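You operate a simulated robot arm through the tools that you are given. There is no shell and no other tool.

You are at the controls of a simulated robot arm. One attempt, no reset.

Task
Cool the yellow mug under the fan until its ring turns amber.
Fine: on the rack, lid off and beside it; then turn the cord switch off and cover the mug again. Set down upright: what you pick out. Where these are worked on the way, their far stop is far enough and under half their travel is too little: cord switch.

The check looks at the end state, three seconds after you hand in, the way a careful person would. Anything else that was tipped, shoved, dropped, spilled or broken makes it a failure. A push-on lid holds only when it is set on centred and level and pressed home; a screw cap is set on level and turned clockwise until tight.

Robot
A 7-joint arm with a fingered hand, fixed in place. Base frame: the origin is on the floor under the middle of its stand, x ahead of it, y to its left, z up. Readings come in m, degrees, newtons and seconds.
With the tool pointing down near the work surface it reaches from about 0.1 to 0.8 m from the base axis. Its first joint turns from -69.0 to 172.0 degrees. Payload 3.4 kg.
The tool frame sits at the grasp point between the pads (the TCP): z along the fingers, y along the line on which they close. The tips reach 0.039 m beyond it. The gripper opens to 0.18 m; its body begins 0.111 m behind the TCP. The gripper is a hand of 3 fingers: y runs from the thumb to the fingers, the wrist lies at [0, 0, -0.262] in the tool frame, and closing takes about 1.5 s.
Orientation is told as [roll, pitch, yaw] about the base's x, y, z axes, in that order, counted from this pose: with the fingers straight down and closing along the base's y, the tool's x points along the base's -x, its y along +y and its z along -z.

Tools
- The arm moves only by the tool play_rows. Its argument "commands" is text: rows parted by semicolons, each of 7 numbers parted by spaces: the turn, a rotation vector about the tool's x, y, z in degrees, then the shift along the tool's x, y, z in m, then the closure in counts, from 0 (fully open) to 255 (shut). In form: rx ry rz tx ty tz jaw; .... A call has 1 to 20 rows; each row is the pose to reach, as a shift and turn from the pose commanded when the call began, along the tool's axes at that moment. A row lasts 0.2 s, in which the tool goes at most 0.05 m and 8.6 degrees; a call with a longer step from one row to the next is refused whole, and so is a gripper value outside its range. A pose out of reach is approached as far as the arm can. The call stops where the force on the tool passes 90 N (or 10 N more than at its start, if that is more) or the arm is blocked; 0.2 s more then pass. Each finger travels about 0.072 m/s and halts on what it meets, pressing with about 26 N; the grip force reading is that of the motor and also rises with nothing between the fingers. The clock runs only during rows and for 0.2 s after the last one: add rows that repeat a pose to give the fingers time. It gives the time, the measured TCP pose, the force on the tool (base axes), the opening and the grip force at its end, in the units of the frame above (readings bear some noise), with the torque about the TCP (base axes, N m) and any sound that the robot's microphone picked up, and new pictures: "pictures" is both (left out), scene, wrist or none.
- Cameras (640 x 400 px; columns grow to the right, rows downward): "scene" is fixed at [0.2193, -0.6504, 1.5176]; the picture's right is [0.62, -0.78, 0.00], its down [-0.73, -0.58, -0.37] and it looks along [0.29, 0.23, -0.93] (base axes); focal length 252 px, centre (320, 200). "wrist" rides on the gripper at [0.063, -0.036, -0.128] in the tool frame; the picture's right is [0.50, 0.87, 0.00], its down [-0.75, 0.44, -0.49] and it looks along [-0.43, 0.25, 0.87] (tool axes); focal length 226 px, centre (320, 200).
- slide_trunk(by): moves the trunk up (or, below 0, down) by that many m; the arm rides with it, the base frame stays. It gives what a move gives, with no picture.
- preshape(shape): the hand has 3 fingers and takes this shape, open, in about a second: jaw (thumb against the fingers, like two jaws); tri (thumb and two fingers); tip (a fingertip pinch); poke (one finger out to press); point (the index stretched); flat (the hand flat); cup (the hand cupped); fist (a fist). The gripper value then closes the fingers along that shape, each until it touches; the sizes above hold for jaw. It gives what a move gives, with no picture.
- probe_pixels(camera, pixels): there is no depth. For up to 12 entries [column, row, z] of the newest picture of that camera ("zoom" is the newest enlarged one), the place [x, y] in the base frame at which the ray of that pixel passes the height z, good to about 0.002 m. No time passes.
- zoom(camera, box): a new picture of the part [left, top, right, bottom] of that camera's present view, enlarged. No time passes.
- job_done(): hands the job in; it is judged then, once.

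Open the gripper and draw the arm clear of the work before you hand the job in, unless the task says otherwise.

The tools are called after ">>>" as a command line: name --argument value ..., lists and objects as JSON in quotes. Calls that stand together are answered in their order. play_rows: Moves the arm, as the interface text tells. Its arguments: {"type":"object","properties":{"commands":{"type":"string"},"pictures":{"type":"string","enum":["both","scene","wrist","none"]}},"required":["commands"]} The other tools are called the same way: slide_trunk (by) moves the trunk up or down; preshape (shape) gives the hand a shape; probe_pixels (camera, pixels) gives the place at which the rays of pixels pass given heights; zoom (camera, box) takes an enlarged picture of a part of a camera's view; job_done () hands the job in.

At the start:

```text
clock: 0.0
eef_pos: [0.3191, -0.333, 1.1903]
ee_rot: [0.0, 0.1, 0.0]
ft_force: [0.3, 1.3, -0.1]
torque: [0.03, 0.0, 0.01]
width: 0.1801
gripper_force: 0.0
shape: jaw
trunk travel left (down, up): [-0.175, 0.367]
```

scene: 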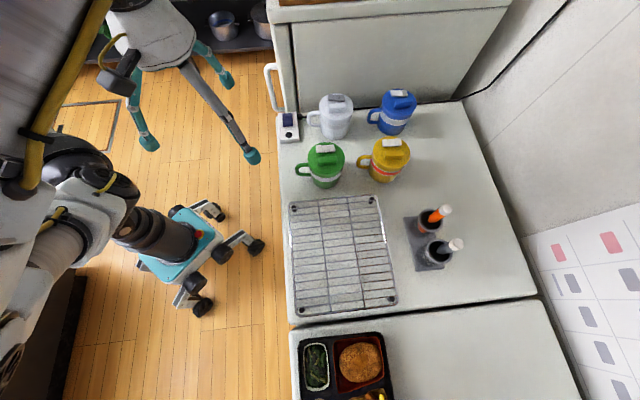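
wrist: 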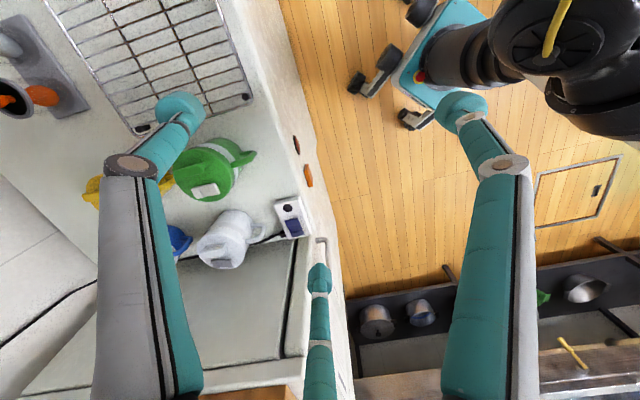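

I see four mugs (green ~(325,165), white ~(335,118), blue ~(395,112), yellow ~(388,160)), a rack at ~(342,255), a cord switch at ~(288,127). I enlarge these parts of the scene first.

>>> zoom --camera "scene" --box '[260, 70, 460, 195]'

>>> zoom --camera "scene" --box '[270, 180, 480, 320]'

>>> zoom --camera "wrist" --box '[60, 100, 340, 275]'

```text
3.20 times, centred on (360, 132) of scene
```

zoom: 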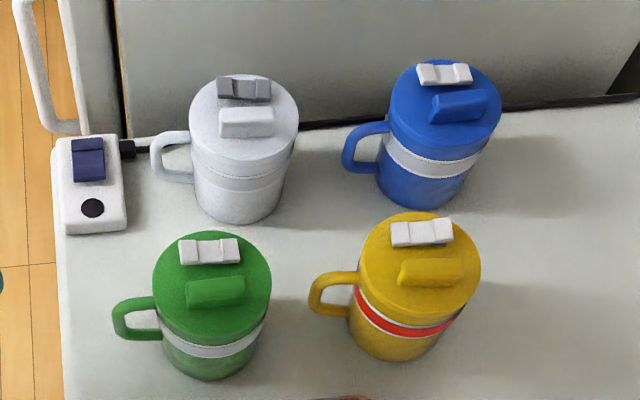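

```text
2.86 times, centred on (375, 250) of scene
```

zoom: 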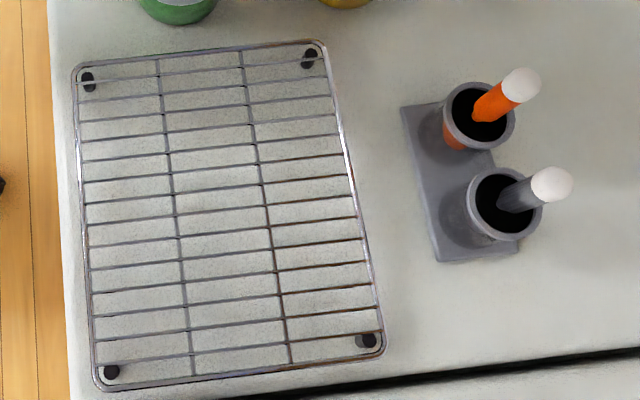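

```text
2.29 times, centred on (200, 188) of wrist
```

zoom: 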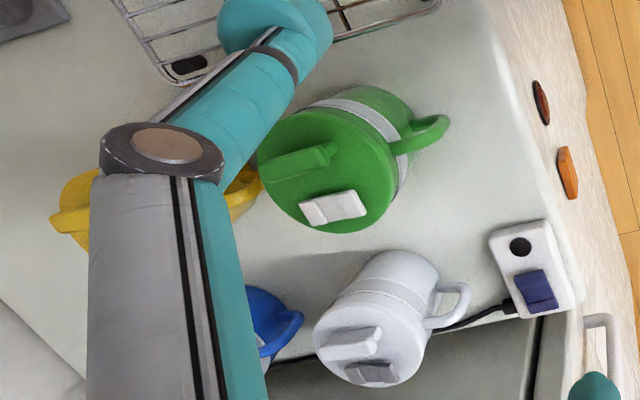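

I want the counter height, so I triangulate the black dot on the switch (scene (288.8,135), wrist (287.5,207.4)) and the rack's corner at several heights.

>>> probe_pixels --camera "scene" --pixels '[[288.8, 135, 0.7], [288.8, 135, 0.8], [288.8, 135, 0.9], [288.8, 135, 1.0]]'

>>> probe_pixels --camera "wrist" --pixels '[[287.5, 207.4, 0.7], [287.5, 207.4, 0.8], [287.5, 207.4, 0.9], [287.5, 207.4, 1.0]]'

```text
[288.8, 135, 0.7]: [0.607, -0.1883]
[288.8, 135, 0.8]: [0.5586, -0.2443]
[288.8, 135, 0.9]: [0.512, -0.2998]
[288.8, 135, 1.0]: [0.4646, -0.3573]
```

```text
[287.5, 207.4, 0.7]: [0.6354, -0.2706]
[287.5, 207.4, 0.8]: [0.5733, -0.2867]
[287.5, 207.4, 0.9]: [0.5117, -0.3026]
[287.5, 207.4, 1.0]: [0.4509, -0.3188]
```

The switch's dot sits at about z=0.90, (0.512,-0.30). Now I probe the rack corners, mug bases, lids and the counter edges at likely heights.

>>> probe_pixels --camera "scene" --pixels '[[291, 203, 0.9], [378, 196, 0.9], [397, 304, 0.9], [301, 316, 0.9], [343, 257, 0.9], [278, 115, 0.87], [290, 325, 0.87], [537, 294, 0.87], [460, 102, 0.87]]'

>>> probe_pixels --camera "scene" --pixels '[[391, 150, 1.0], [391, 150, 0.98], [325, 157, 1.0], [336, 108, 1.0], [399, 101, 1.0], [383, 181, 0.87], [326, 187, 0.87], [446, 211, 0.95], [457, 244, 0.95]]'

```text
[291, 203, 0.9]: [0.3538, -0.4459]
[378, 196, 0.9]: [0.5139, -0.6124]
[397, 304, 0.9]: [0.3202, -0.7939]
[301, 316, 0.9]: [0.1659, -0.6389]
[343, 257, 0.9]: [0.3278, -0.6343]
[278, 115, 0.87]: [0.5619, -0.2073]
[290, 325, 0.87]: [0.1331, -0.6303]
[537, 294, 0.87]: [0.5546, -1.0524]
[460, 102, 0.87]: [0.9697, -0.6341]
```

```text
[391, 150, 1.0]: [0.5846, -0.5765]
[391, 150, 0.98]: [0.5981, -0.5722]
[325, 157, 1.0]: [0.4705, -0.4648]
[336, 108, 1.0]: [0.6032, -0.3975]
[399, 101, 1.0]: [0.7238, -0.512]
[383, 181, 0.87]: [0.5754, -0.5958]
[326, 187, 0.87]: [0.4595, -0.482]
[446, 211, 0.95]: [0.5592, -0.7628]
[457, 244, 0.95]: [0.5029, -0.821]
```

The counter runs diagonally and the rack is centred near (0.34,-0.62). I triangulate the green mug's lid bar (scene (327.5,161), wrist (191,171)) to learn the height of the mugs.

>>> probe_pixels --camera "scene" --pixels '[[327.5, 161, 0.96], [327.5, 161, 1.0], [327.5, 161, 1.04]]'

>>> probe_pixels --camera "wrist" --pixels '[[191, 171, 0.96], [191, 171, 1.0], [191, 171, 1.04], [136, 131, 0.9], [136, 131, 0.87], [248, 96, 0.9], [248, 96, 0.87]]'

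>>> probe_pixels --camera "scene" --pixels '[[298, 209, 0.88], [298, 209, 0.9], [371, 201, 0.88], [371, 201, 0.9]]'

```text
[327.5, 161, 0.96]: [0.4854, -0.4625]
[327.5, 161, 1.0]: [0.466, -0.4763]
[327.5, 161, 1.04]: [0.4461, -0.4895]
```

```text
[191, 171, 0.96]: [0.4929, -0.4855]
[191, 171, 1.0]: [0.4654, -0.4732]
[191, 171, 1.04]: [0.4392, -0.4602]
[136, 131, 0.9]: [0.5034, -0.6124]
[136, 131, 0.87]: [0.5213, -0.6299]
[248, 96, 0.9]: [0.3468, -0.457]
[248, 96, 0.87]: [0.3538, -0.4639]
```

```text
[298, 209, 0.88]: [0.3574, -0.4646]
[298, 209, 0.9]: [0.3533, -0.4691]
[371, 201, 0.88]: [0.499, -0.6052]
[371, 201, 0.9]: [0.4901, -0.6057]
```

I check where the three fingertips are, scene pixels (150,143), (252,157), (228,80), to understand the hand's spread in the jaw shape.

>>> probe_pixels --camera "scene" --pixels '[[150, 143, 1.15], [252, 157, 1.15], [228, 80, 1.15], [394.4, 154.7, 1.0], [403, 142, 0.99], [321, 179, 0.99]]'

>>> zoom --camera "scene" --box '[60, 0, 320, 170]'

```text
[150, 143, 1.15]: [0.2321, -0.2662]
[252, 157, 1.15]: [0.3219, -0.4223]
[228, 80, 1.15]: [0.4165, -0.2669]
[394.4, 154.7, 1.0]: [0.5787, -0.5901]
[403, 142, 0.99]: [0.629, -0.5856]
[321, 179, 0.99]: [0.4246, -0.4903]
```

```text
2.35 times, centred on (190, 85) of scene
```

zoom: 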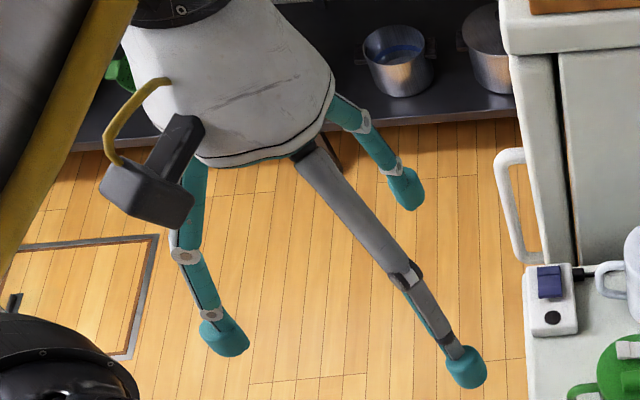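

The thumb sits at about −0.09 along y and the two fingers are spread in x in the open jaw shape. I close the hand in free air half way to see how the fingers converge.

>>> play_rows --commands "0 0 0 0 0 0 128; 0 0 0 0 0 0 128; 0 0 0 0 0 0 128; 0 0 0 0 0 0 128; 0 0 0 0 0 0 128" --pictures "both"

```text
clock: 1.2
eef_pos: [0.3173, -0.3279, 1.1913]
ee_rot: [-0.2, 0.0, 0.0]
ft_force: [-0.7, 0.0, -0.3]
torque: [0.0, -0.04, -0.02]
width: 0.0902
gripper_force: 0.1
shape: jaw
trunk travel left (down, up): [-0.175, 0.367]
```

scene: 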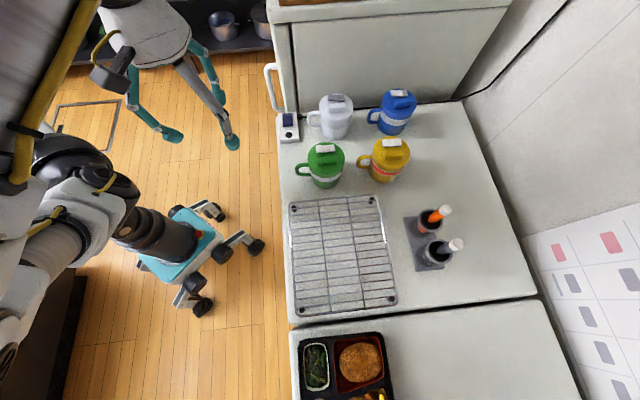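
wrist: 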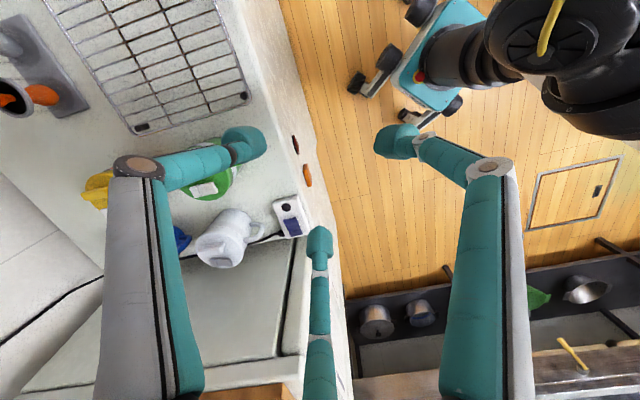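

Closing moves all three tips inward (width 0.09 at 128 counts). I close fully to see the meeting point.

>>> play_rows --commands "0 0 0 0 0 0 255; 0 0 0 0 0 0 255; 0 0 0 0 0 0 255; 0 0 0 0 0 0 255; 0 0 0 0 0 0 255" --pictures "both"

>>> zoom --camera "scene" --box '[60, 0, 320, 170]'

```text
clock: 2.4
eef_pos: [0.3174, -0.3263, 1.1918]
ee_rot: [-0.1, 0.0, 0.0]
ft_force: [0.4, -0.4, 0.0]
torque: [0.0, -0.02, 0.01]
width: 0.0
gripper_force: 26.5
shape: jaw
trunk travel left (down, up): [-0.175, 0.367]
```

scene: 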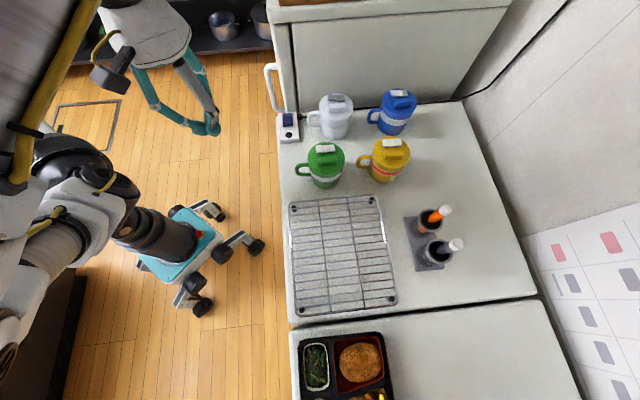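
wrist: 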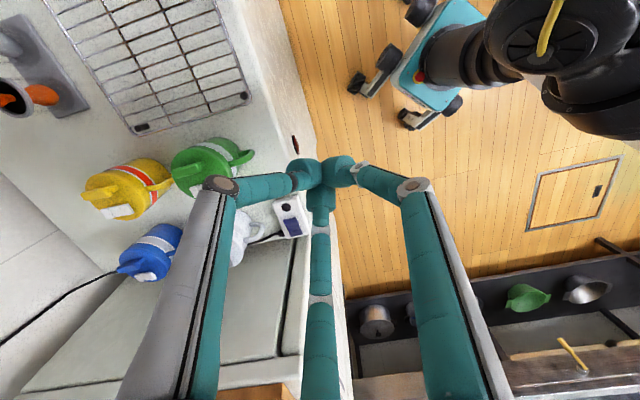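

```text
2.35 times, centred on (190, 85) of scene
```

zoom: 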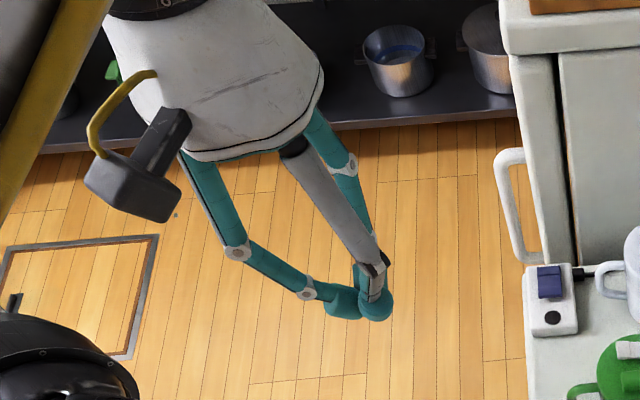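

All three fingertips converge on the TCP axis, a radial grip. I look at the "tip" shape next, as it may suit the lid's bar.

>>> preshape --shape "tip"

>>> zoom --camera "scene" --box '[60, 0, 320, 170]'

>>> zoom --camera "wrist" --box '[0, 0, 640, 400]'

```text
clock: 3.3
eef_pos: [0.3178, -0.3279, 1.1925]
ee_rot: [-0.2, 0.0, 0.0]
ft_force: [-0.9, 0.2, -0.3]
torque: [0.02, -0.01, -0.02]
width: 0.1797
gripper_force: 0.0
shape: tip
trunk travel left (down, up): [-0.175, 0.367]
```

```text
2.35 times, centred on (190, 85) of scene
```

zoom: 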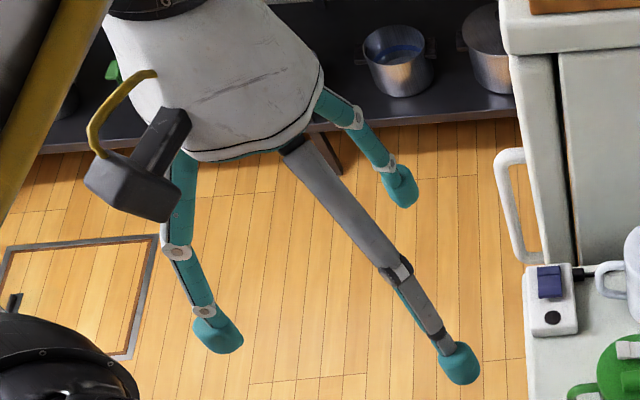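

```text
1.00 times, centred on (320, 200) of wrist (not enlarged: the box is as wide or as high as the picture)
```

zoom: 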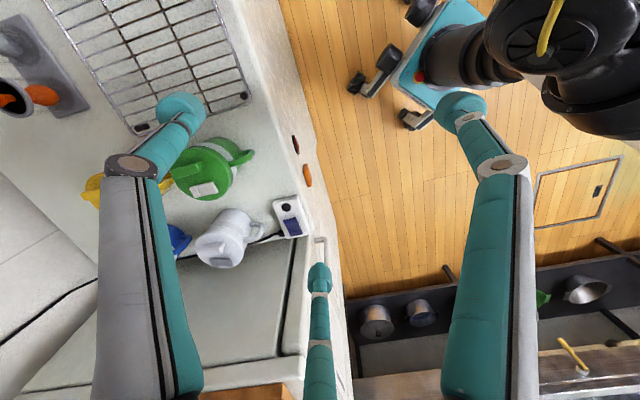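

The tip shape opens just like jaw. Now I zoom tight on the cord switch and on the yellow mug's lid to understand their working.

>>> zoom --camera "scene" --box '[272, 105, 312, 150]'

>>> zoom --camera "wrist" --box '[265, 190, 325, 245]'

>>> zoom --camera "scene" --box '[355, 130, 415, 190]'

```text
8.89 times, centred on (292, 128) of scene
```

zoom: 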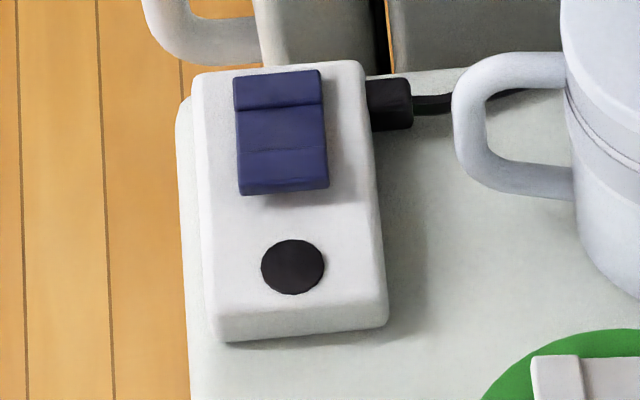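

```text
7.27 times, centred on (295, 218) of wrist
```

zoom: 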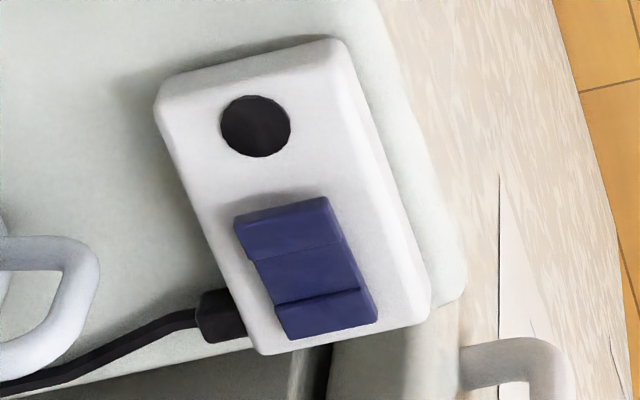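

```text
6.67 times, centred on (385, 160) of scene
```

zoom: 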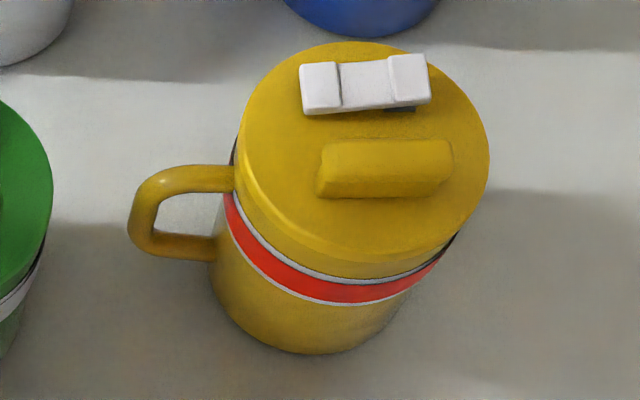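

The lid carries a raised yellow bar and a white rocker; the switch has a blue rocker and an unlit black dot (so probably off). I probe the lid's outline in the newest zoom for centre and diameter.

>>> probe_pixels --camera "zoom" --pixels '[[364, 150, 0.985], [237, 155, 0.985], [490, 150, 0.985], [365, 42, 0.985], [365, 262, 0.985], [385, 168, 1.0], [322, 180, 1.0], [450, 160, 1.0], [130, 215, 0.93], [310, 345, 0.87], [210, 270, 0.87], [400, 310, 0.87]]'

>>> preshape --shape "poke"

>>> zoom --camera "scene" --box '[60, 0, 320, 170]'

>>> zoom --camera "wrist" --box '[0, 0, 640, 400]'

```text
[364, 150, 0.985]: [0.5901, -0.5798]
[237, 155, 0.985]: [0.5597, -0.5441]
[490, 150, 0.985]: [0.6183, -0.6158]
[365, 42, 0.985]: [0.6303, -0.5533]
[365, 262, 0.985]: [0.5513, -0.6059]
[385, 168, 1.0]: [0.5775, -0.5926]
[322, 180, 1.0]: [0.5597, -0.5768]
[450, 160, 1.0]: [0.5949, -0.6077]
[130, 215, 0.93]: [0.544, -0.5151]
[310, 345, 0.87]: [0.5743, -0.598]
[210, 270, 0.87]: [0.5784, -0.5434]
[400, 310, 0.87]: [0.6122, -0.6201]
```

```text
clock: 4.2
eef_pos: [0.3177, -0.3279, 1.1922]
ee_rot: [-0.1, 0.0, 0.0]
ft_force: [0.3, 0.3, 0.5]
torque: [-0.02, -0.04, -0.01]
width: 0.0
gripper_force: 0.0
shape: poke
trunk travel left (down, up): [-0.175, 0.367]
```

```text
2.35 times, centred on (190, 85) of scene
```

zoom: 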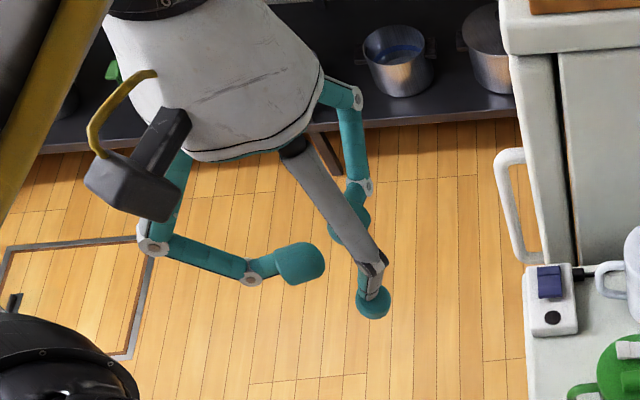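

```text
1.00 times, centred on (320, 200) of wrist (not enlarged: the box is as wide or as high as the picture)
```

zoom: 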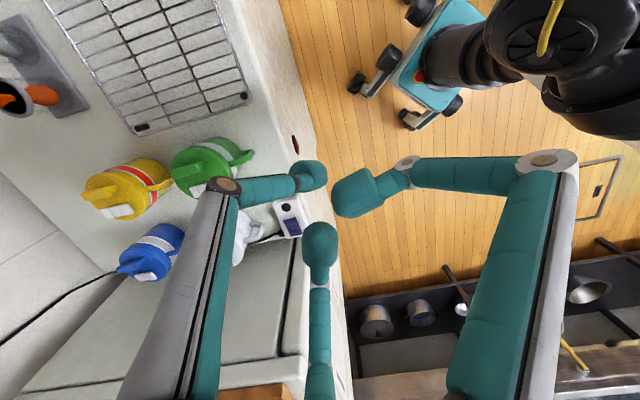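

Poke leaves the thumb pointing straight down near the TCP axis, which will serve for the switch. The yellow mug is now visible in the wrist view at ~(125,190), so I zoom there to triangulate it.

>>> zoom --camera "wrist" --box '[60, 140, 200, 230]'

```text
4.44 times, centred on (130, 185) of wrist
```

zoom: 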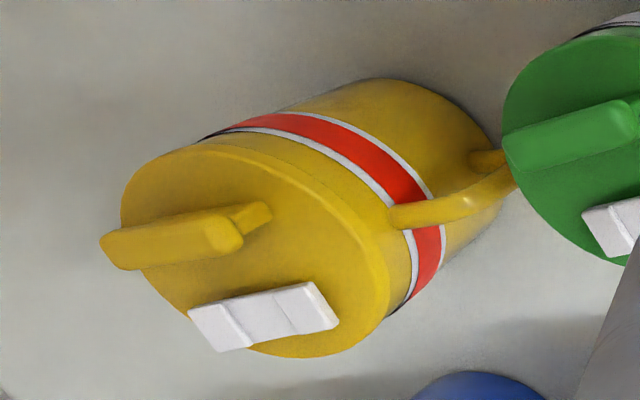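

I probe the lid disc centre (253,252) in the wrist zoom at several heights to intersect it with the scene ray.

>>> probe_pixels --camera "zoom" --pixels '[[253, 252, 0.95], [253, 252, 0.965], [253, 252, 0.98], [253, 252, 0.995], [215, 330, 0.98], [335, 320, 0.98], [110, 250, 1.0], [240, 235, 1.0]]'

>>> probe_pixels --camera "scene" --pixels '[[391.5, 152.5, 0.95], [391.5, 152.5, 0.965], [391.5, 152.5, 0.98], [391.5, 152.5, 0.995]]'

```text
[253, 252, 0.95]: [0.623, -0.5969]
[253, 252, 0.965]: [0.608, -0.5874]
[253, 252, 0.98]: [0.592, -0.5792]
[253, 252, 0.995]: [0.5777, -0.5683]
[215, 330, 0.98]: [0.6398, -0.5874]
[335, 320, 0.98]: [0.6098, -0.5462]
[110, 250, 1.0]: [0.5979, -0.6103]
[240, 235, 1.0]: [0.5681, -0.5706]
```

```text
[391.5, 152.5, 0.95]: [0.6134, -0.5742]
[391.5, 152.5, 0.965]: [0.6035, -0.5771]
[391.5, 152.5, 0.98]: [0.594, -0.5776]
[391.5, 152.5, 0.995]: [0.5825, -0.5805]
```

The lid disc is at z≈0.98, centre ≈(0.593,-0.578), radius ≈0.046, handle toward azimuth ≈128°. Before any grasp I turn the hand −79° in yaw (that also suits a radial grasp clear of the neighbours) so the wrist camera faces the counter, to look for the fan.

>>> play_rows --commands "0 0 8 0 0 0 0; 0 0 16 0 0 0 0; 0 0 24 0 0 0 0; 0 0 32 0 0 0 0; 0 0 40 0 0 0 0; 0 0 48 0 0 0 0; 0 0 56 0 0 0 0; 0 0 64 0 0 0 0; 0 0 72 0 0 0 0; 0 0 79 0 0 0 0; 0 0 79 0 0 0 0" --pictures "both"

```text
clock: 6.6
eef_pos: [0.3187, -0.3461, 1.192]
ee_rot: [0.0, 0.0, -78.7]
ft_force: [-0.9, -0.7, 0.3]
torque: [0.01, 0.02, 0.01]
width: 0.0
gripper_force: 0.1
shape: poke
out of reach, approached as far as the arm can: row 10, 11
trunk travel left (down, up): [-0.175, 0.367]
```

scene: 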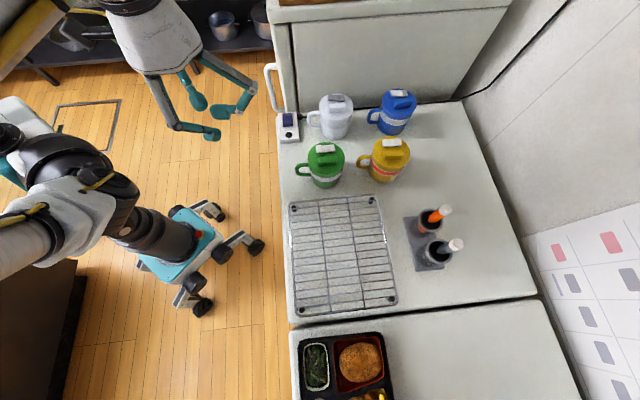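
wrist: 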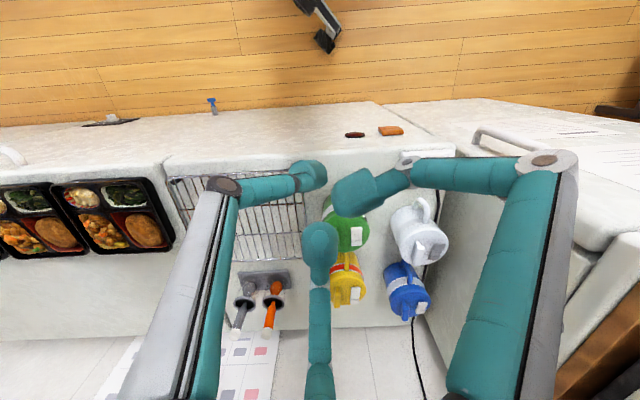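

The view shows the counter and bento boxes, but nothing overhead. I tilt the hand so that the wrist camera looks up toward the wall above the counter.

>>> play_rows --commands "-3.75 -6.5 0 0 0 0 0; -7.5 -13 0 0 0 0 0; -11.25 -19.5 0 0 0 0 0; -15 -26 0 0 0 0 0; -18.75 -32.5 0 0 0 0 0; -22.5 -39 0 0 0 0 0; -26.25 -45.5 0 0 0 0 0; -30 -52 0 0 0 0 0; -33.75 -58.5 0 0 0 0 0; -37.5 -65 0 0 0 0 0; -37.5 -65 0 0 0 0 0" --pictures "both"

```text
clock: 9.0
eef_pos: [0.2003, -0.4477, 1.2132]
ee_rot: [62.2, -57.2, -115.0]
ft_force: [-0.2, 0.1, -0.4]
torque: [0.02, 0.03, 0.0]
width: 0.0
gripper_force: 0.0
shape: poke
out of reach, approached as far as the arm can: row 1, 2, 3, 4, 5, 6, 7, 8, 9, 10, 11
trunk travel left (down, up): [-0.175, 0.367]
```

scene: 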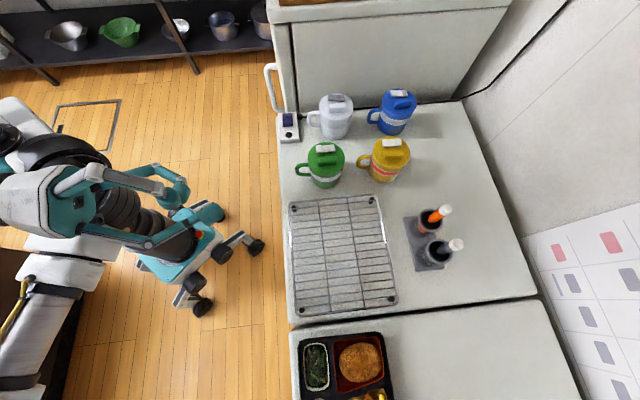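
wrist: 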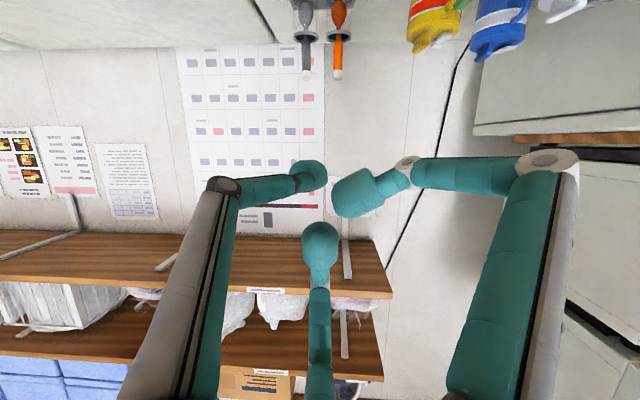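

The picture is upside down: wall, calendar and shelves above the counter, and the black cable running up the wall near (410,240). I zoom along the cable to find the fan.

>>> zoom --camera "wrist" --box '[180, 180, 500, 400]'

```text
1.82 times, centred on (340, 290) of wrist
```

zoom: 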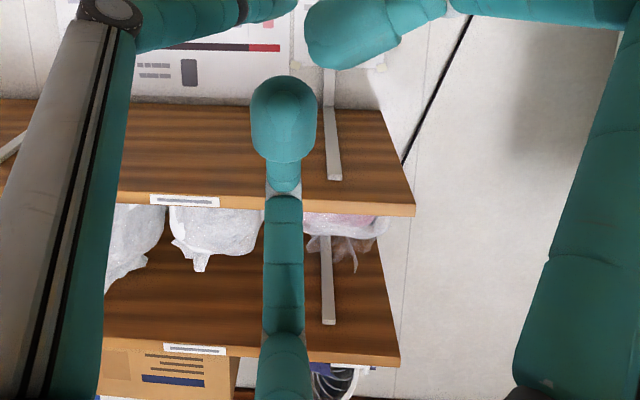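

A fan is on the upper shelf (zoom (340,385)), well above the work, so it is no obstacle. I turn the hand back to pointing down.

>>> play_rows --commands "3.75 6.5 0 0 0 0 0; 7.5 13 0 0 0 0 0; 11.25 19.5 0 0 0 0 0; 15 26 0 0 0 0 0; 18.75 32.5 0 0 0 0 0; 22.5 39 0 0 0 0 0; 26.25 45.5 0 0 0 0 0; 30 52 0 0 0 0 0; 33.75 58.5 0 0 0 0 0; 37.5 65 0 0 0 0 0; 37.5 65 0 0 0 0 0" --pictures "scene"

>>> preshape --shape "jaw"

```text
clock: 11.4
eef_pos: [0.2019, -0.4591, 1.2105]
ee_rot: [0.0, -0.1, -79.0]
ft_force: [-0.2, 0.8, -0.7]
torque: [0.03, 0.02, 0.01]
width: 0.0
gripper_force: 0.0
shape: poke
trunk travel left (down, up): [-0.175, 0.367]
```

scene: 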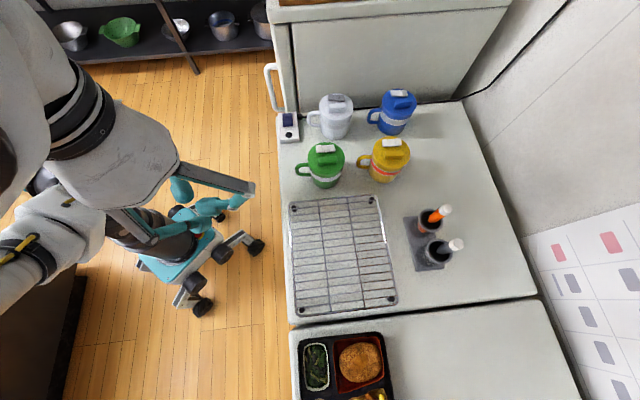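

```text
clock: 12.3
eef_pos: [0.2024, -0.4585, 1.2096]
ee_rot: [0.1, -0.3, -79.1]
ft_force: [0.3, 0.1, -0.9]
torque: [-0.01, 0.03, 0.0]
width: 0.1801
gripper_force: 0.0
shape: jaw
trunk travel left (down, up): [-0.175, 0.367]
```

The hand is pointing down again at (0.202,-0.459), yaw −79°, jaw open. I move over the yellow mug at (0.593,-0.578), staying at z≈1.21 to test the reach.

>>> play_rows --commands "0 0 0 -0.0191 0.0361 0 0; 0 0 0 -0.0383 0.0722 0 0; 0 0 0 -0.0574 0.1083 0 0; 0 0 0 -0.0766 0.1444 0 0; 0 0 0 -0.0957 0.1805 0 0; 0 0 0 -0.1148 0.2167 0 0; 0 0 0 -0.134 0.2528 0 0; 0 0 0 -0.1531 0.2889 0 0; 0 0 0 -0.1723 0.325 0 0; 0 0 0 -0.1914 0.3611 0 0; 0 0 0 -0.1914 0.3611 0 0" --pictures "both"

```text
clock: 14.7
eef_pos: [0.5841, -0.5749, 1.2146]
ee_rot: [0.2, -0.1, -78.9]
ft_force: [-0.1, 0.5, 0.1]
torque: [0.0, -0.03, 0.01]
width: 0.1799
gripper_force: 0.0
shape: jaw
out of reach, approached as far as the arm can: row 10, 11
trunk travel left (down, up): [-0.175, 0.367]
```

scene: 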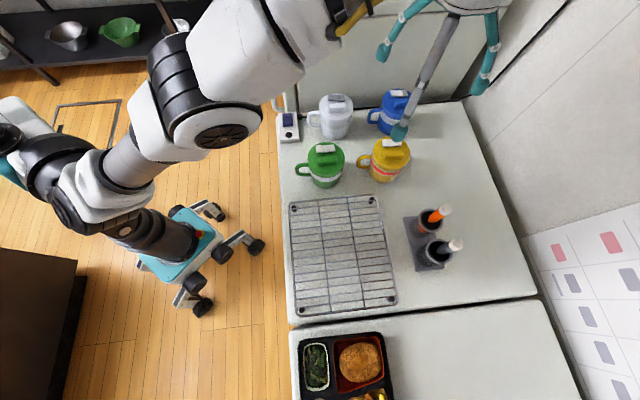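
wrist: 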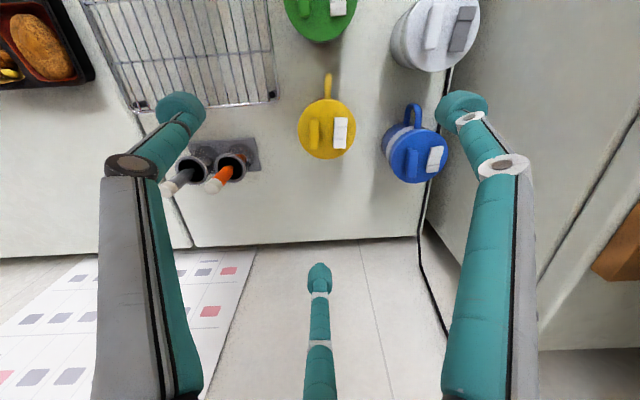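

At z=1.215 the arm stops at (0.584,-0.575), about 0.01 short of the mug. The wrist view shows the lid at (326,128); I probe its outline for a precise centre.

>>> zoom --camera "wrist" --box '[280, 65, 380, 170]'

```text
3.81 times, centred on (330, 118) of wrist
```

zoom: 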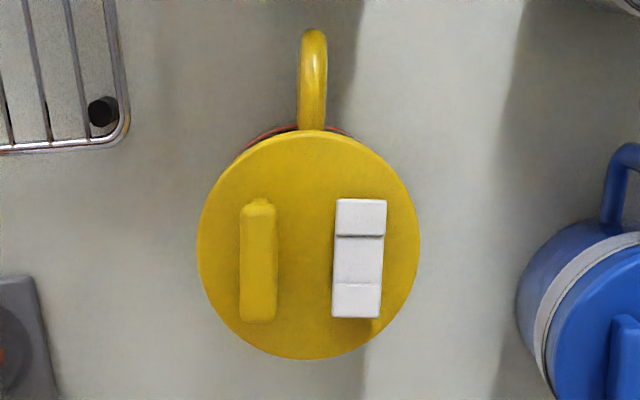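

>>> probe_pixels --camera "zoom" --pixels '[[309, 245, 0.98], [197, 245, 0.98], [420, 243, 0.98], [310, 130, 0.98], [308, 360, 0.98], [258, 262, 1.0], [258, 200, 1.0], [258, 322, 1.0], [313, 30, 0.94], [360, 258, 0.99], [360, 200, 0.99], [356, 318, 0.99]]'

```text
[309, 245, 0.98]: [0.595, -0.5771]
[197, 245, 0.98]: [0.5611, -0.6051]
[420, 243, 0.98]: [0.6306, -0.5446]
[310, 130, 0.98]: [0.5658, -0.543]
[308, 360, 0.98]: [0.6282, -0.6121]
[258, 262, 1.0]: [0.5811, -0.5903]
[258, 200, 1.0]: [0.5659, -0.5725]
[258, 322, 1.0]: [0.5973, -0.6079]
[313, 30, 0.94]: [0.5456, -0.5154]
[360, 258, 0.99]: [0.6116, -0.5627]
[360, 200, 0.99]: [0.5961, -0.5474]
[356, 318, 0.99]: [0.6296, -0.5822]
```

Lid centre is (0.596,-0.577), radius 0.046, handle at azimuth 129°, lid bar centred at (0.5815,-0.590) along azimuth −48.5°. I lower the trunk by 0.10 m so the arm is nearer its best reach height.

>>> slide_trunk --by -0.1

```text
clock: 16.0
eef_pos: [0.5815, -0.5734, 1.1116]
ee_rot: [0.1, -0.3, -79.0]
ft_force: [0.1, 0.5, 0.4]
torque: [0.0, -0.05, 0.01]
width: 0.1799
gripper_force: 0.0
shape: jaw
trunk travel left (down, up): [-0.075, 0.467]
```

Now I check clearances to the neighbours: white lid at (437,28), blue lid at (418,157) and the pen holder in the same wrist picture.

>>> probe_pixels --camera "wrist" --pixels '[[442, 35, 0.98], [418, 157, 0.98], [413, 110, 0.94], [320, 15, 0.98], [188, 185, 0.97], [213, 187, 0.97]]'

>>> zoom --camera "wrist" --box '[370, 0, 490, 200]'

```text
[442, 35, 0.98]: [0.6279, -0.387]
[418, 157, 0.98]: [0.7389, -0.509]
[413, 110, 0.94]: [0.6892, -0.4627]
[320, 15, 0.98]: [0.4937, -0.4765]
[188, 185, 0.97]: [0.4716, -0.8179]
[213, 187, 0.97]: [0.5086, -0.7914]
```

```text
2.00 times, centred on (430, 100) of wrist
```

zoom: 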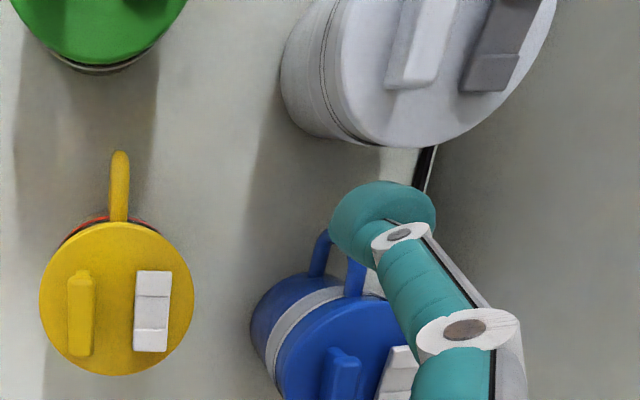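

Neighbours leave about 0.04 m or more with the fingers partly closed. I close to 60 counts, centre over the mug and descend to z≈1.05 (tips still above the lids' sides), watching the reach.

>>> play_rows --commands "0 0 0 0 0 0 60; 0 0 0 -0.003 0.007 0 60; 0 0 0 -0.0063 0.0135 0 60; 0 0 0 -0.0063 0.0135 0.02 60; 0 0 0 -0.0063 0.0135 0.04 60; 0 0 0 -0.0063 0.0135 0.06 60; 0 0 0 -0.0063 0.0135 0.06 60" --pictures "both"

```text
clock: 17.6
eef_pos: [0.5994, -0.5785, 1.0495]
ee_rot: [0.0, -0.2, -79.0]
ft_force: [0.2, 0.3, 0.0]
torque: [-0.01, 0.0, 0.02]
width: 0.138
gripper_force: 0.0
shape: jaw
trunk travel left (down, up): [-0.075, 0.467]
```

scene: 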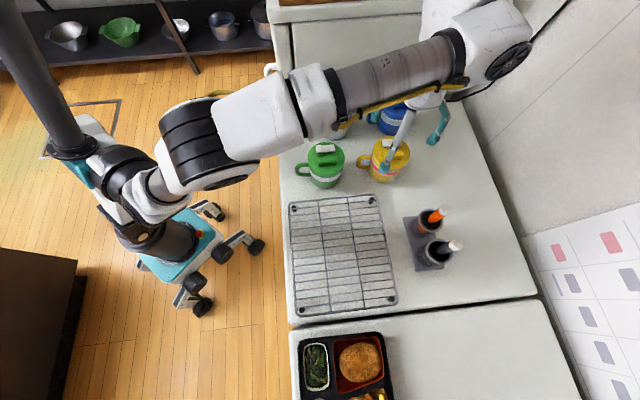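
wrist: 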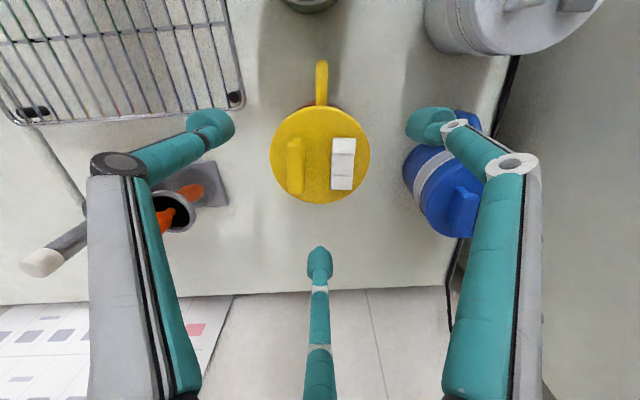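

The arm now reaches fully: (0.599,-0.578,1.05). I probe the lid outline in this closer wrist view for a final centring.

>>> probe_pixels --camera "wrist" --pixels '[[320, 154, 0.98], [270, 154, 0.98], [370, 154, 0.98], [320, 105, 0.98], [320, 204, 0.98], [208, 125, 1.01], [430, 122, 1.01], [319, 262, 1.01], [321, 62, 0.94]]'

```text
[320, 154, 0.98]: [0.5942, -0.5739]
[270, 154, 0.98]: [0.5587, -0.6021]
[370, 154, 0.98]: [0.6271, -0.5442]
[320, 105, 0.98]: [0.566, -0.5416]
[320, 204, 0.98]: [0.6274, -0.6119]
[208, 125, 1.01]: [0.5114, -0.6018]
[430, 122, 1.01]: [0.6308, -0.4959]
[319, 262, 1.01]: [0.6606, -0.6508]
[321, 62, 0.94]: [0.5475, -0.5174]
```

The thumb tip would come down close to the rack's corner (0.514,-0.612), so I turn the hand 10° further (thumb toward azimuth 180°), close to 95 counts, and recentre while still above the lids.

>>> play_rows --commands "0 0 5 0.0015 -0.0015 0 80; 0 0 10 0.0031 -0.003 0 95; 0 0 10 0.0031 -0.003 0 95; 0 0 10 0.0031 -0.003 0 95" --pictures "both"

```text
clock: 18.6
eef_pos: [0.5964, -0.5756, 1.049]
ee_rot: [0.0, -0.2, -89.1]
ft_force: [0.3, 0.4, -1.0]
torque: [0.01, 0.0, -0.03]
width: 0.1131
gripper_force: 0.1
shape: jaw
trunk travel left (down, up): [-0.075, 0.467]
```

scene: 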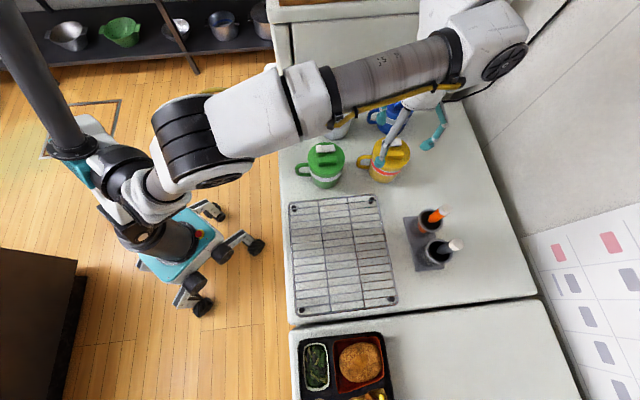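
wrist: 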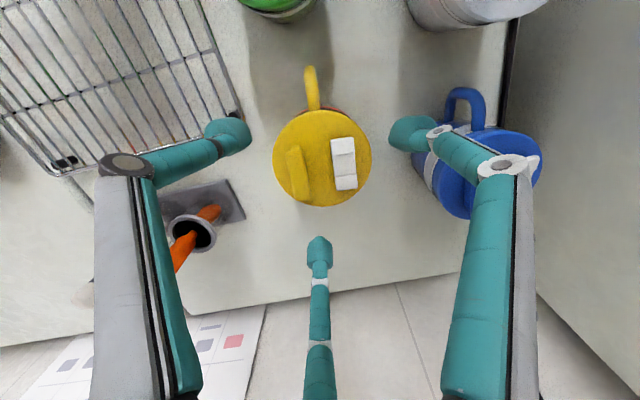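

I probe the thumb tip (230,137), other tips and the rack corner (238,112) to verify clearances before descending.

>>> probe_pixels --camera "wrist" --pixels '[[232, 137, 1.015], [405, 132, 1.015], [319, 250, 1.015], [240, 112, 0.895], [237, 85, 0.895], [180, 145, 0.895], [322, 156, 0.98], [274, 156, 0.98], [371, 158, 0.98], [457, 95, 0.94]]'

```text
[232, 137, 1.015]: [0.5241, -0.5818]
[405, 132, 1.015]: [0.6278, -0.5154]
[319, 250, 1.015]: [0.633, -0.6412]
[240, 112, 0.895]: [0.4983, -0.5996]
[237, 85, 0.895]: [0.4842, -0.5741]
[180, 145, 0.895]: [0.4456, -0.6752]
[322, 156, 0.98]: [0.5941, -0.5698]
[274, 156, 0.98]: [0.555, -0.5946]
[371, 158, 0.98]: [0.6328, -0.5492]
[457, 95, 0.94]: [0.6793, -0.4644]
```

Rack corner is at (0.498,-0.600), about 0.03 from the thumb centre, and the TCP is on the lid's centre within 3 mm. I descend to z≈0.930.

>>> play_rows --commands "0 0 0 0 0 0.025 95; 0 0 0 0 0 0.05 95; 0 0 0 0 0 0.075 95; 0 0 0 0 0 0.1 95; 0 0 0 0 0 0.119 95; 0 0 0 0 0 0.119 95" --pictures "both"

```text
clock: 20.0
eef_pos: [0.5939, -0.5762, 0.9302]
ee_rot: [0.1, 0.0, -89.0]
ft_force: [-0.2, -0.1, -0.5]
torque: [0.01, 0.03, 0.0]
width: 0.1133
gripper_force: 0.1
shape: jaw
trunk travel left (down, up): [-0.075, 0.467]
```

scene: 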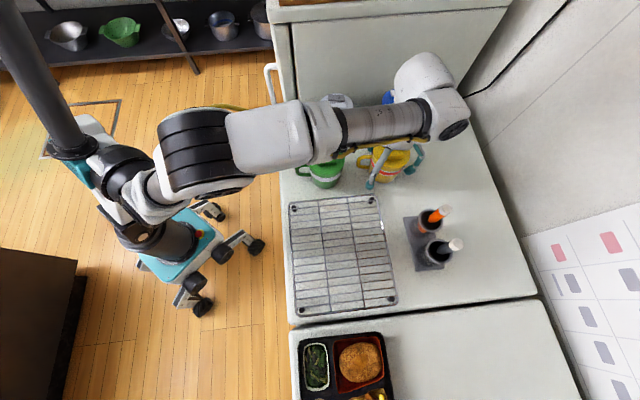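
wrist: 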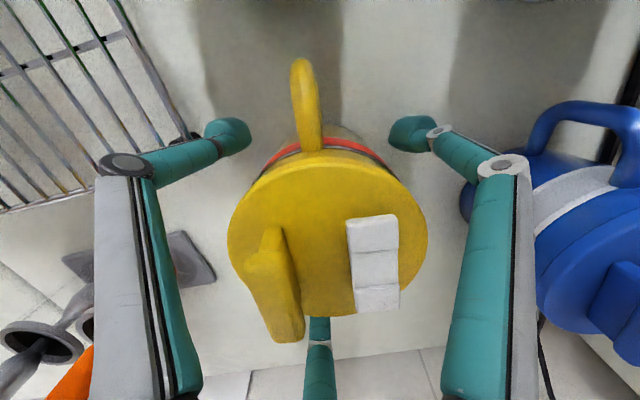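

No contact at z=0.930, and the fingers straddle the mug body. I close the hand on it.

>>> play_rows --commands "0 0 0 0 0 0 140; 0 0 0 0 0 0 180; 0 0 0 0 0 0 220; 0 0 0 0 0 0 255; 0 0 0 0 0 0 255; 0 0 0 0 0 0 255" --pictures "both"

```text
clock: 21.4
eef_pos: [0.5942, -0.575, 0.929]
ee_rot: [0.0, -0.1, -89.1]
ft_force: [-0.1, 1.5, 0.9]
torque: [0.03, 0.0, -0.04]
width: 0.0748
gripper_force: 26.2
shape: jaw
trunk travel left (down, up): [-0.075, 0.467]
```

scene: 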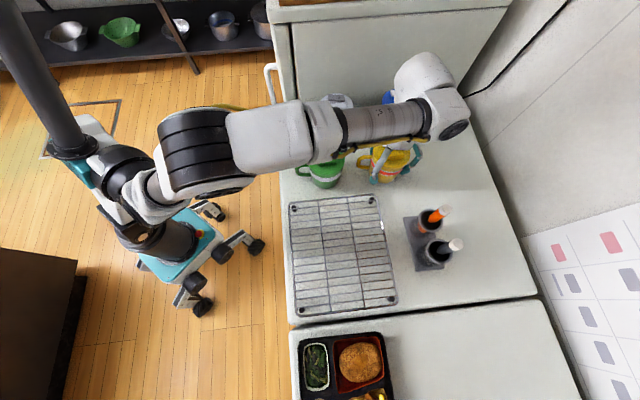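
wrist: 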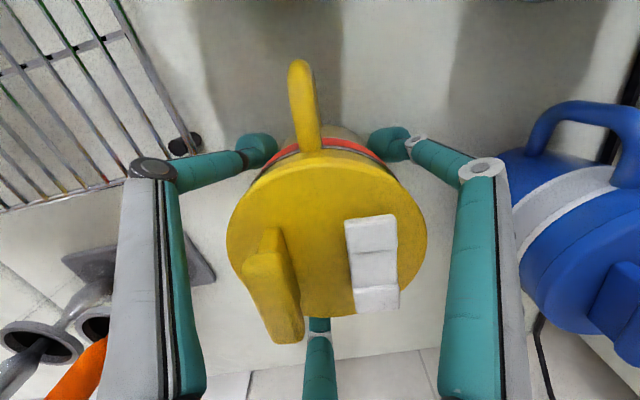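

The grip holds at width 0.075 with 26 N. I lift straight up 0.06 m.

>>> play_rows --commands "0 0 0 0 0 -0.015 255; 0 0 0 0 0 -0.03 255; 0 0 0 0 0 -0.045 255; 0 0 0 0 0 -0.06 255; 0 0 0 0 0 -0.06 255" --pictures "both"

```text
clock: 22.6
eef_pos: [0.5948, -0.575, 0.9906]
ee_rot: [-0.1, -0.1, -89.0]
ft_force: [-0.2, 0.2, -5.5]
torque: [-0.02, -0.02, 0.03]
width: 0.0748
gripper_force: 26.5
shape: jaw
trunk travel left (down, up): [-0.075, 0.467]
```

scene: 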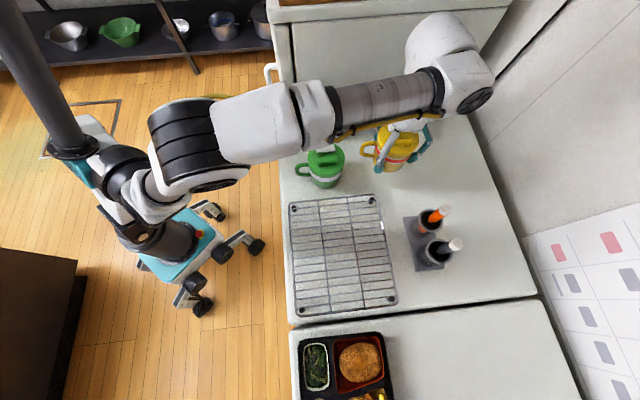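
wrist: 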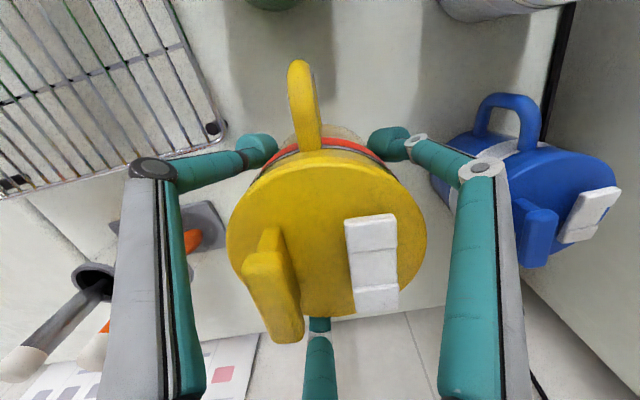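

The mug is up (weight ≈5.5 N). I zoom on the rack in the scene and probe its corners again to fix the placing spot.

>>> zoom --camera "scene" --box '[280, 185, 410, 325]'

>>> probe_pixels --camera "zoom" --pixels '[[350, 30, 0.89], [100, 55, 0.89], [400, 330, 0.89], [125, 370, 0.89]]'

>>> zoom --camera "wrist" --box '[0, 0, 240, 200]'

```text
2.86 times, centred on (345, 255) of scene
```

zoom: 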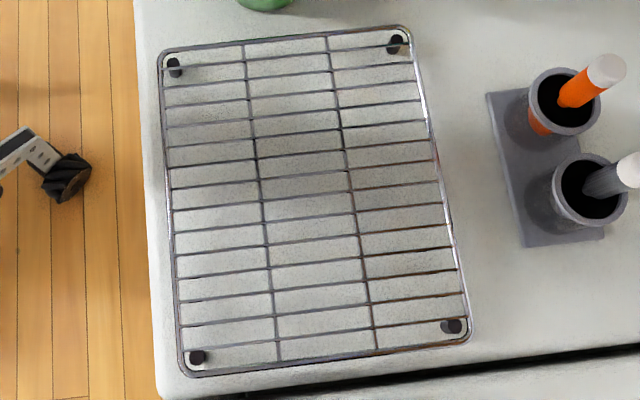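

```text
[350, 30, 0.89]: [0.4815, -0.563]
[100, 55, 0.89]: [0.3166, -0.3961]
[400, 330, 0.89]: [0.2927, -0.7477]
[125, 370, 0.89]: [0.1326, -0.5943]
```

```text
2.00 times, centred on (120, 100) of wrist
```

zoom: 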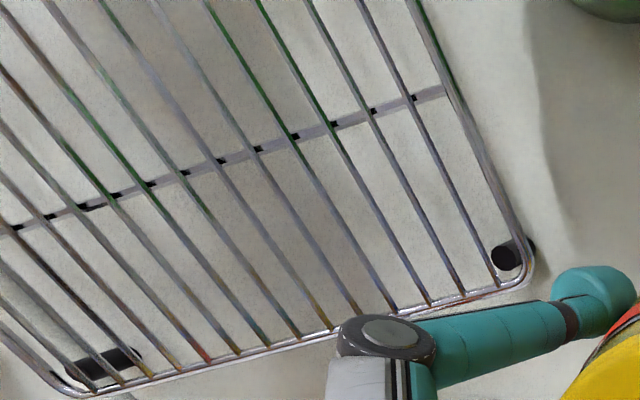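

Now I probe the true corner pixels: in the scene A(290.7,204.2), B(374.6,194.4), C(397.3,302.1), D(297.7,316.1), and in the wrist zoom corner B (527,272).

>>> probe_pixels --camera "zoom" --pixels '[[527, 272, 0.88], [527, 272, 0.89], [527, 272, 0.9], [55, 385, 0.89], [410, 5, 0.89]]'

>>> probe_pixels --camera "scene" --pixels '[[376, 195, 0.88], [376, 195, 0.89], [376, 195, 0.9], [290.7, 204, 0.89], [397.3, 302, 0.89], [297.7, 316, 0.89]]'

```text
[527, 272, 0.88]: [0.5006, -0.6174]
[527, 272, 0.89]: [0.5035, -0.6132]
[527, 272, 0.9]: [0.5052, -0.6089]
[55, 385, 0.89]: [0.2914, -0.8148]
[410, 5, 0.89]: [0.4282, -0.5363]
```

```text
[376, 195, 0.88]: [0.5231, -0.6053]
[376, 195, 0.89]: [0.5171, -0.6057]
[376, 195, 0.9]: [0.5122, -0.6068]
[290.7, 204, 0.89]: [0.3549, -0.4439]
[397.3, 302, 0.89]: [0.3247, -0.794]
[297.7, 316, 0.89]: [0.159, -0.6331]
```

The rack is centred near (0.336,-0.621), top about 0.90–0.91; I will set the mug at (0.37,-0.585), leaving the other half for the lid. To clear the green mug I raise by 0.09 m first and then carry the mug across slowly.

>>> play_rows --commands "0 0 0 0 0 -0.02 255; 0 0 0 0 0 -0.045 255; 0 0 0 0 0 -0.07 255; 0 0 0 0 0 -0.09 255; 0 0 0 -0.0003 -0.012 -0.09 255; 0 0 0 -0.0009 -0.035 -0.09 255; 0 0 0 -0.0016 -0.06 -0.09 255; 0 0 0 -0.0023 -0.085 -0.09 255; 0 0 0 -0.003 -0.11 -0.09 255; 0 0 0 -0.0037 -0.135 -0.09 255; 0 0 0 -0.0043 -0.16 -0.09 255; 0 0 0 -0.005 -0.185 -0.09 255; 0 0 0 -0.0055 -0.205 -0.09 255; 0 0 0 -0.006 -0.218 -0.09 255; 0 0 0 -0.0061 -0.2246 -0.09 255; 0 0 0 -0.0061 -0.2246 -0.09 255" --pictures "both"

```text
clock: 26.0
eef_pos: [0.3713, -0.5848, 1.0804]
ee_rot: [-0.1, -0.2, -89.0]
ft_force: [-1.1, 0.1, -4.9]
torque: [-0.01, -0.04, 0.04]
width: 0.0749
gripper_force: 26.2
shape: jaw
trunk travel left (down, up): [-0.075, 0.467]
```

scene: 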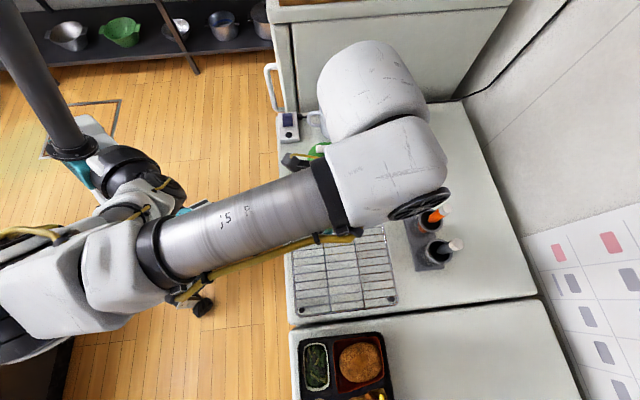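
wrist: 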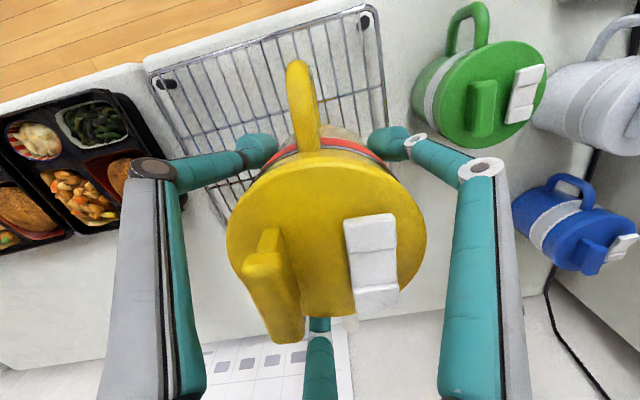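

The mug hangs over the rack. I lower to z≈0.985, still above the rack.

>>> play_rows --commands "0 0 0 0 0 0.025 255; 0 0 0 0 0 0.05 255; 0 0 0 0 0 0.075 255; 0 0 0 0 0 0.095 255; 0 0 0 0 0 0.1 255; 0 0 0 0 0 0.105 255" --pictures "wrist"

```text
clock: 27.4
eef_pos: [0.37, -0.5859, 0.9748]
ee_rot: [-0.1, -0.1, -89.1]
ft_force: [-0.2, -0.2, -4.6]
torque: [-0.04, 0.02, -0.04]
width: 0.0746
gripper_force: 26.0
shape: jaw
trunk travel left (down, up): [-0.075, 0.467]
```

wrist: 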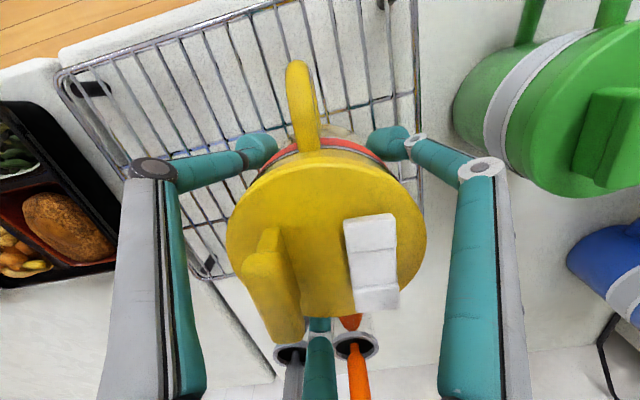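

No contact at z=0.975. I go down in 3 mm rows and watch the force.

>>> play_rows --commands "0 0 0 0 0 0.003 255; 0 0 0 0 0 0.006 255; 0 0 0 0 0 0.009 255; 0 0 0 0 0 0.009 255" --pictures "none"

```text
clock: 28.4
eef_pos: [0.3696, -0.5862, 0.9668]
ee_rot: [0.0, -0.1, -89.0]
ft_force: [-0.2, 1.3, -5.8]
torque: [0.02, -0.02, 0.02]
width: 0.0749
gripper_force: 25.7
shape: jaw
trunk travel left (down, up): [-0.075, 0.467]
```

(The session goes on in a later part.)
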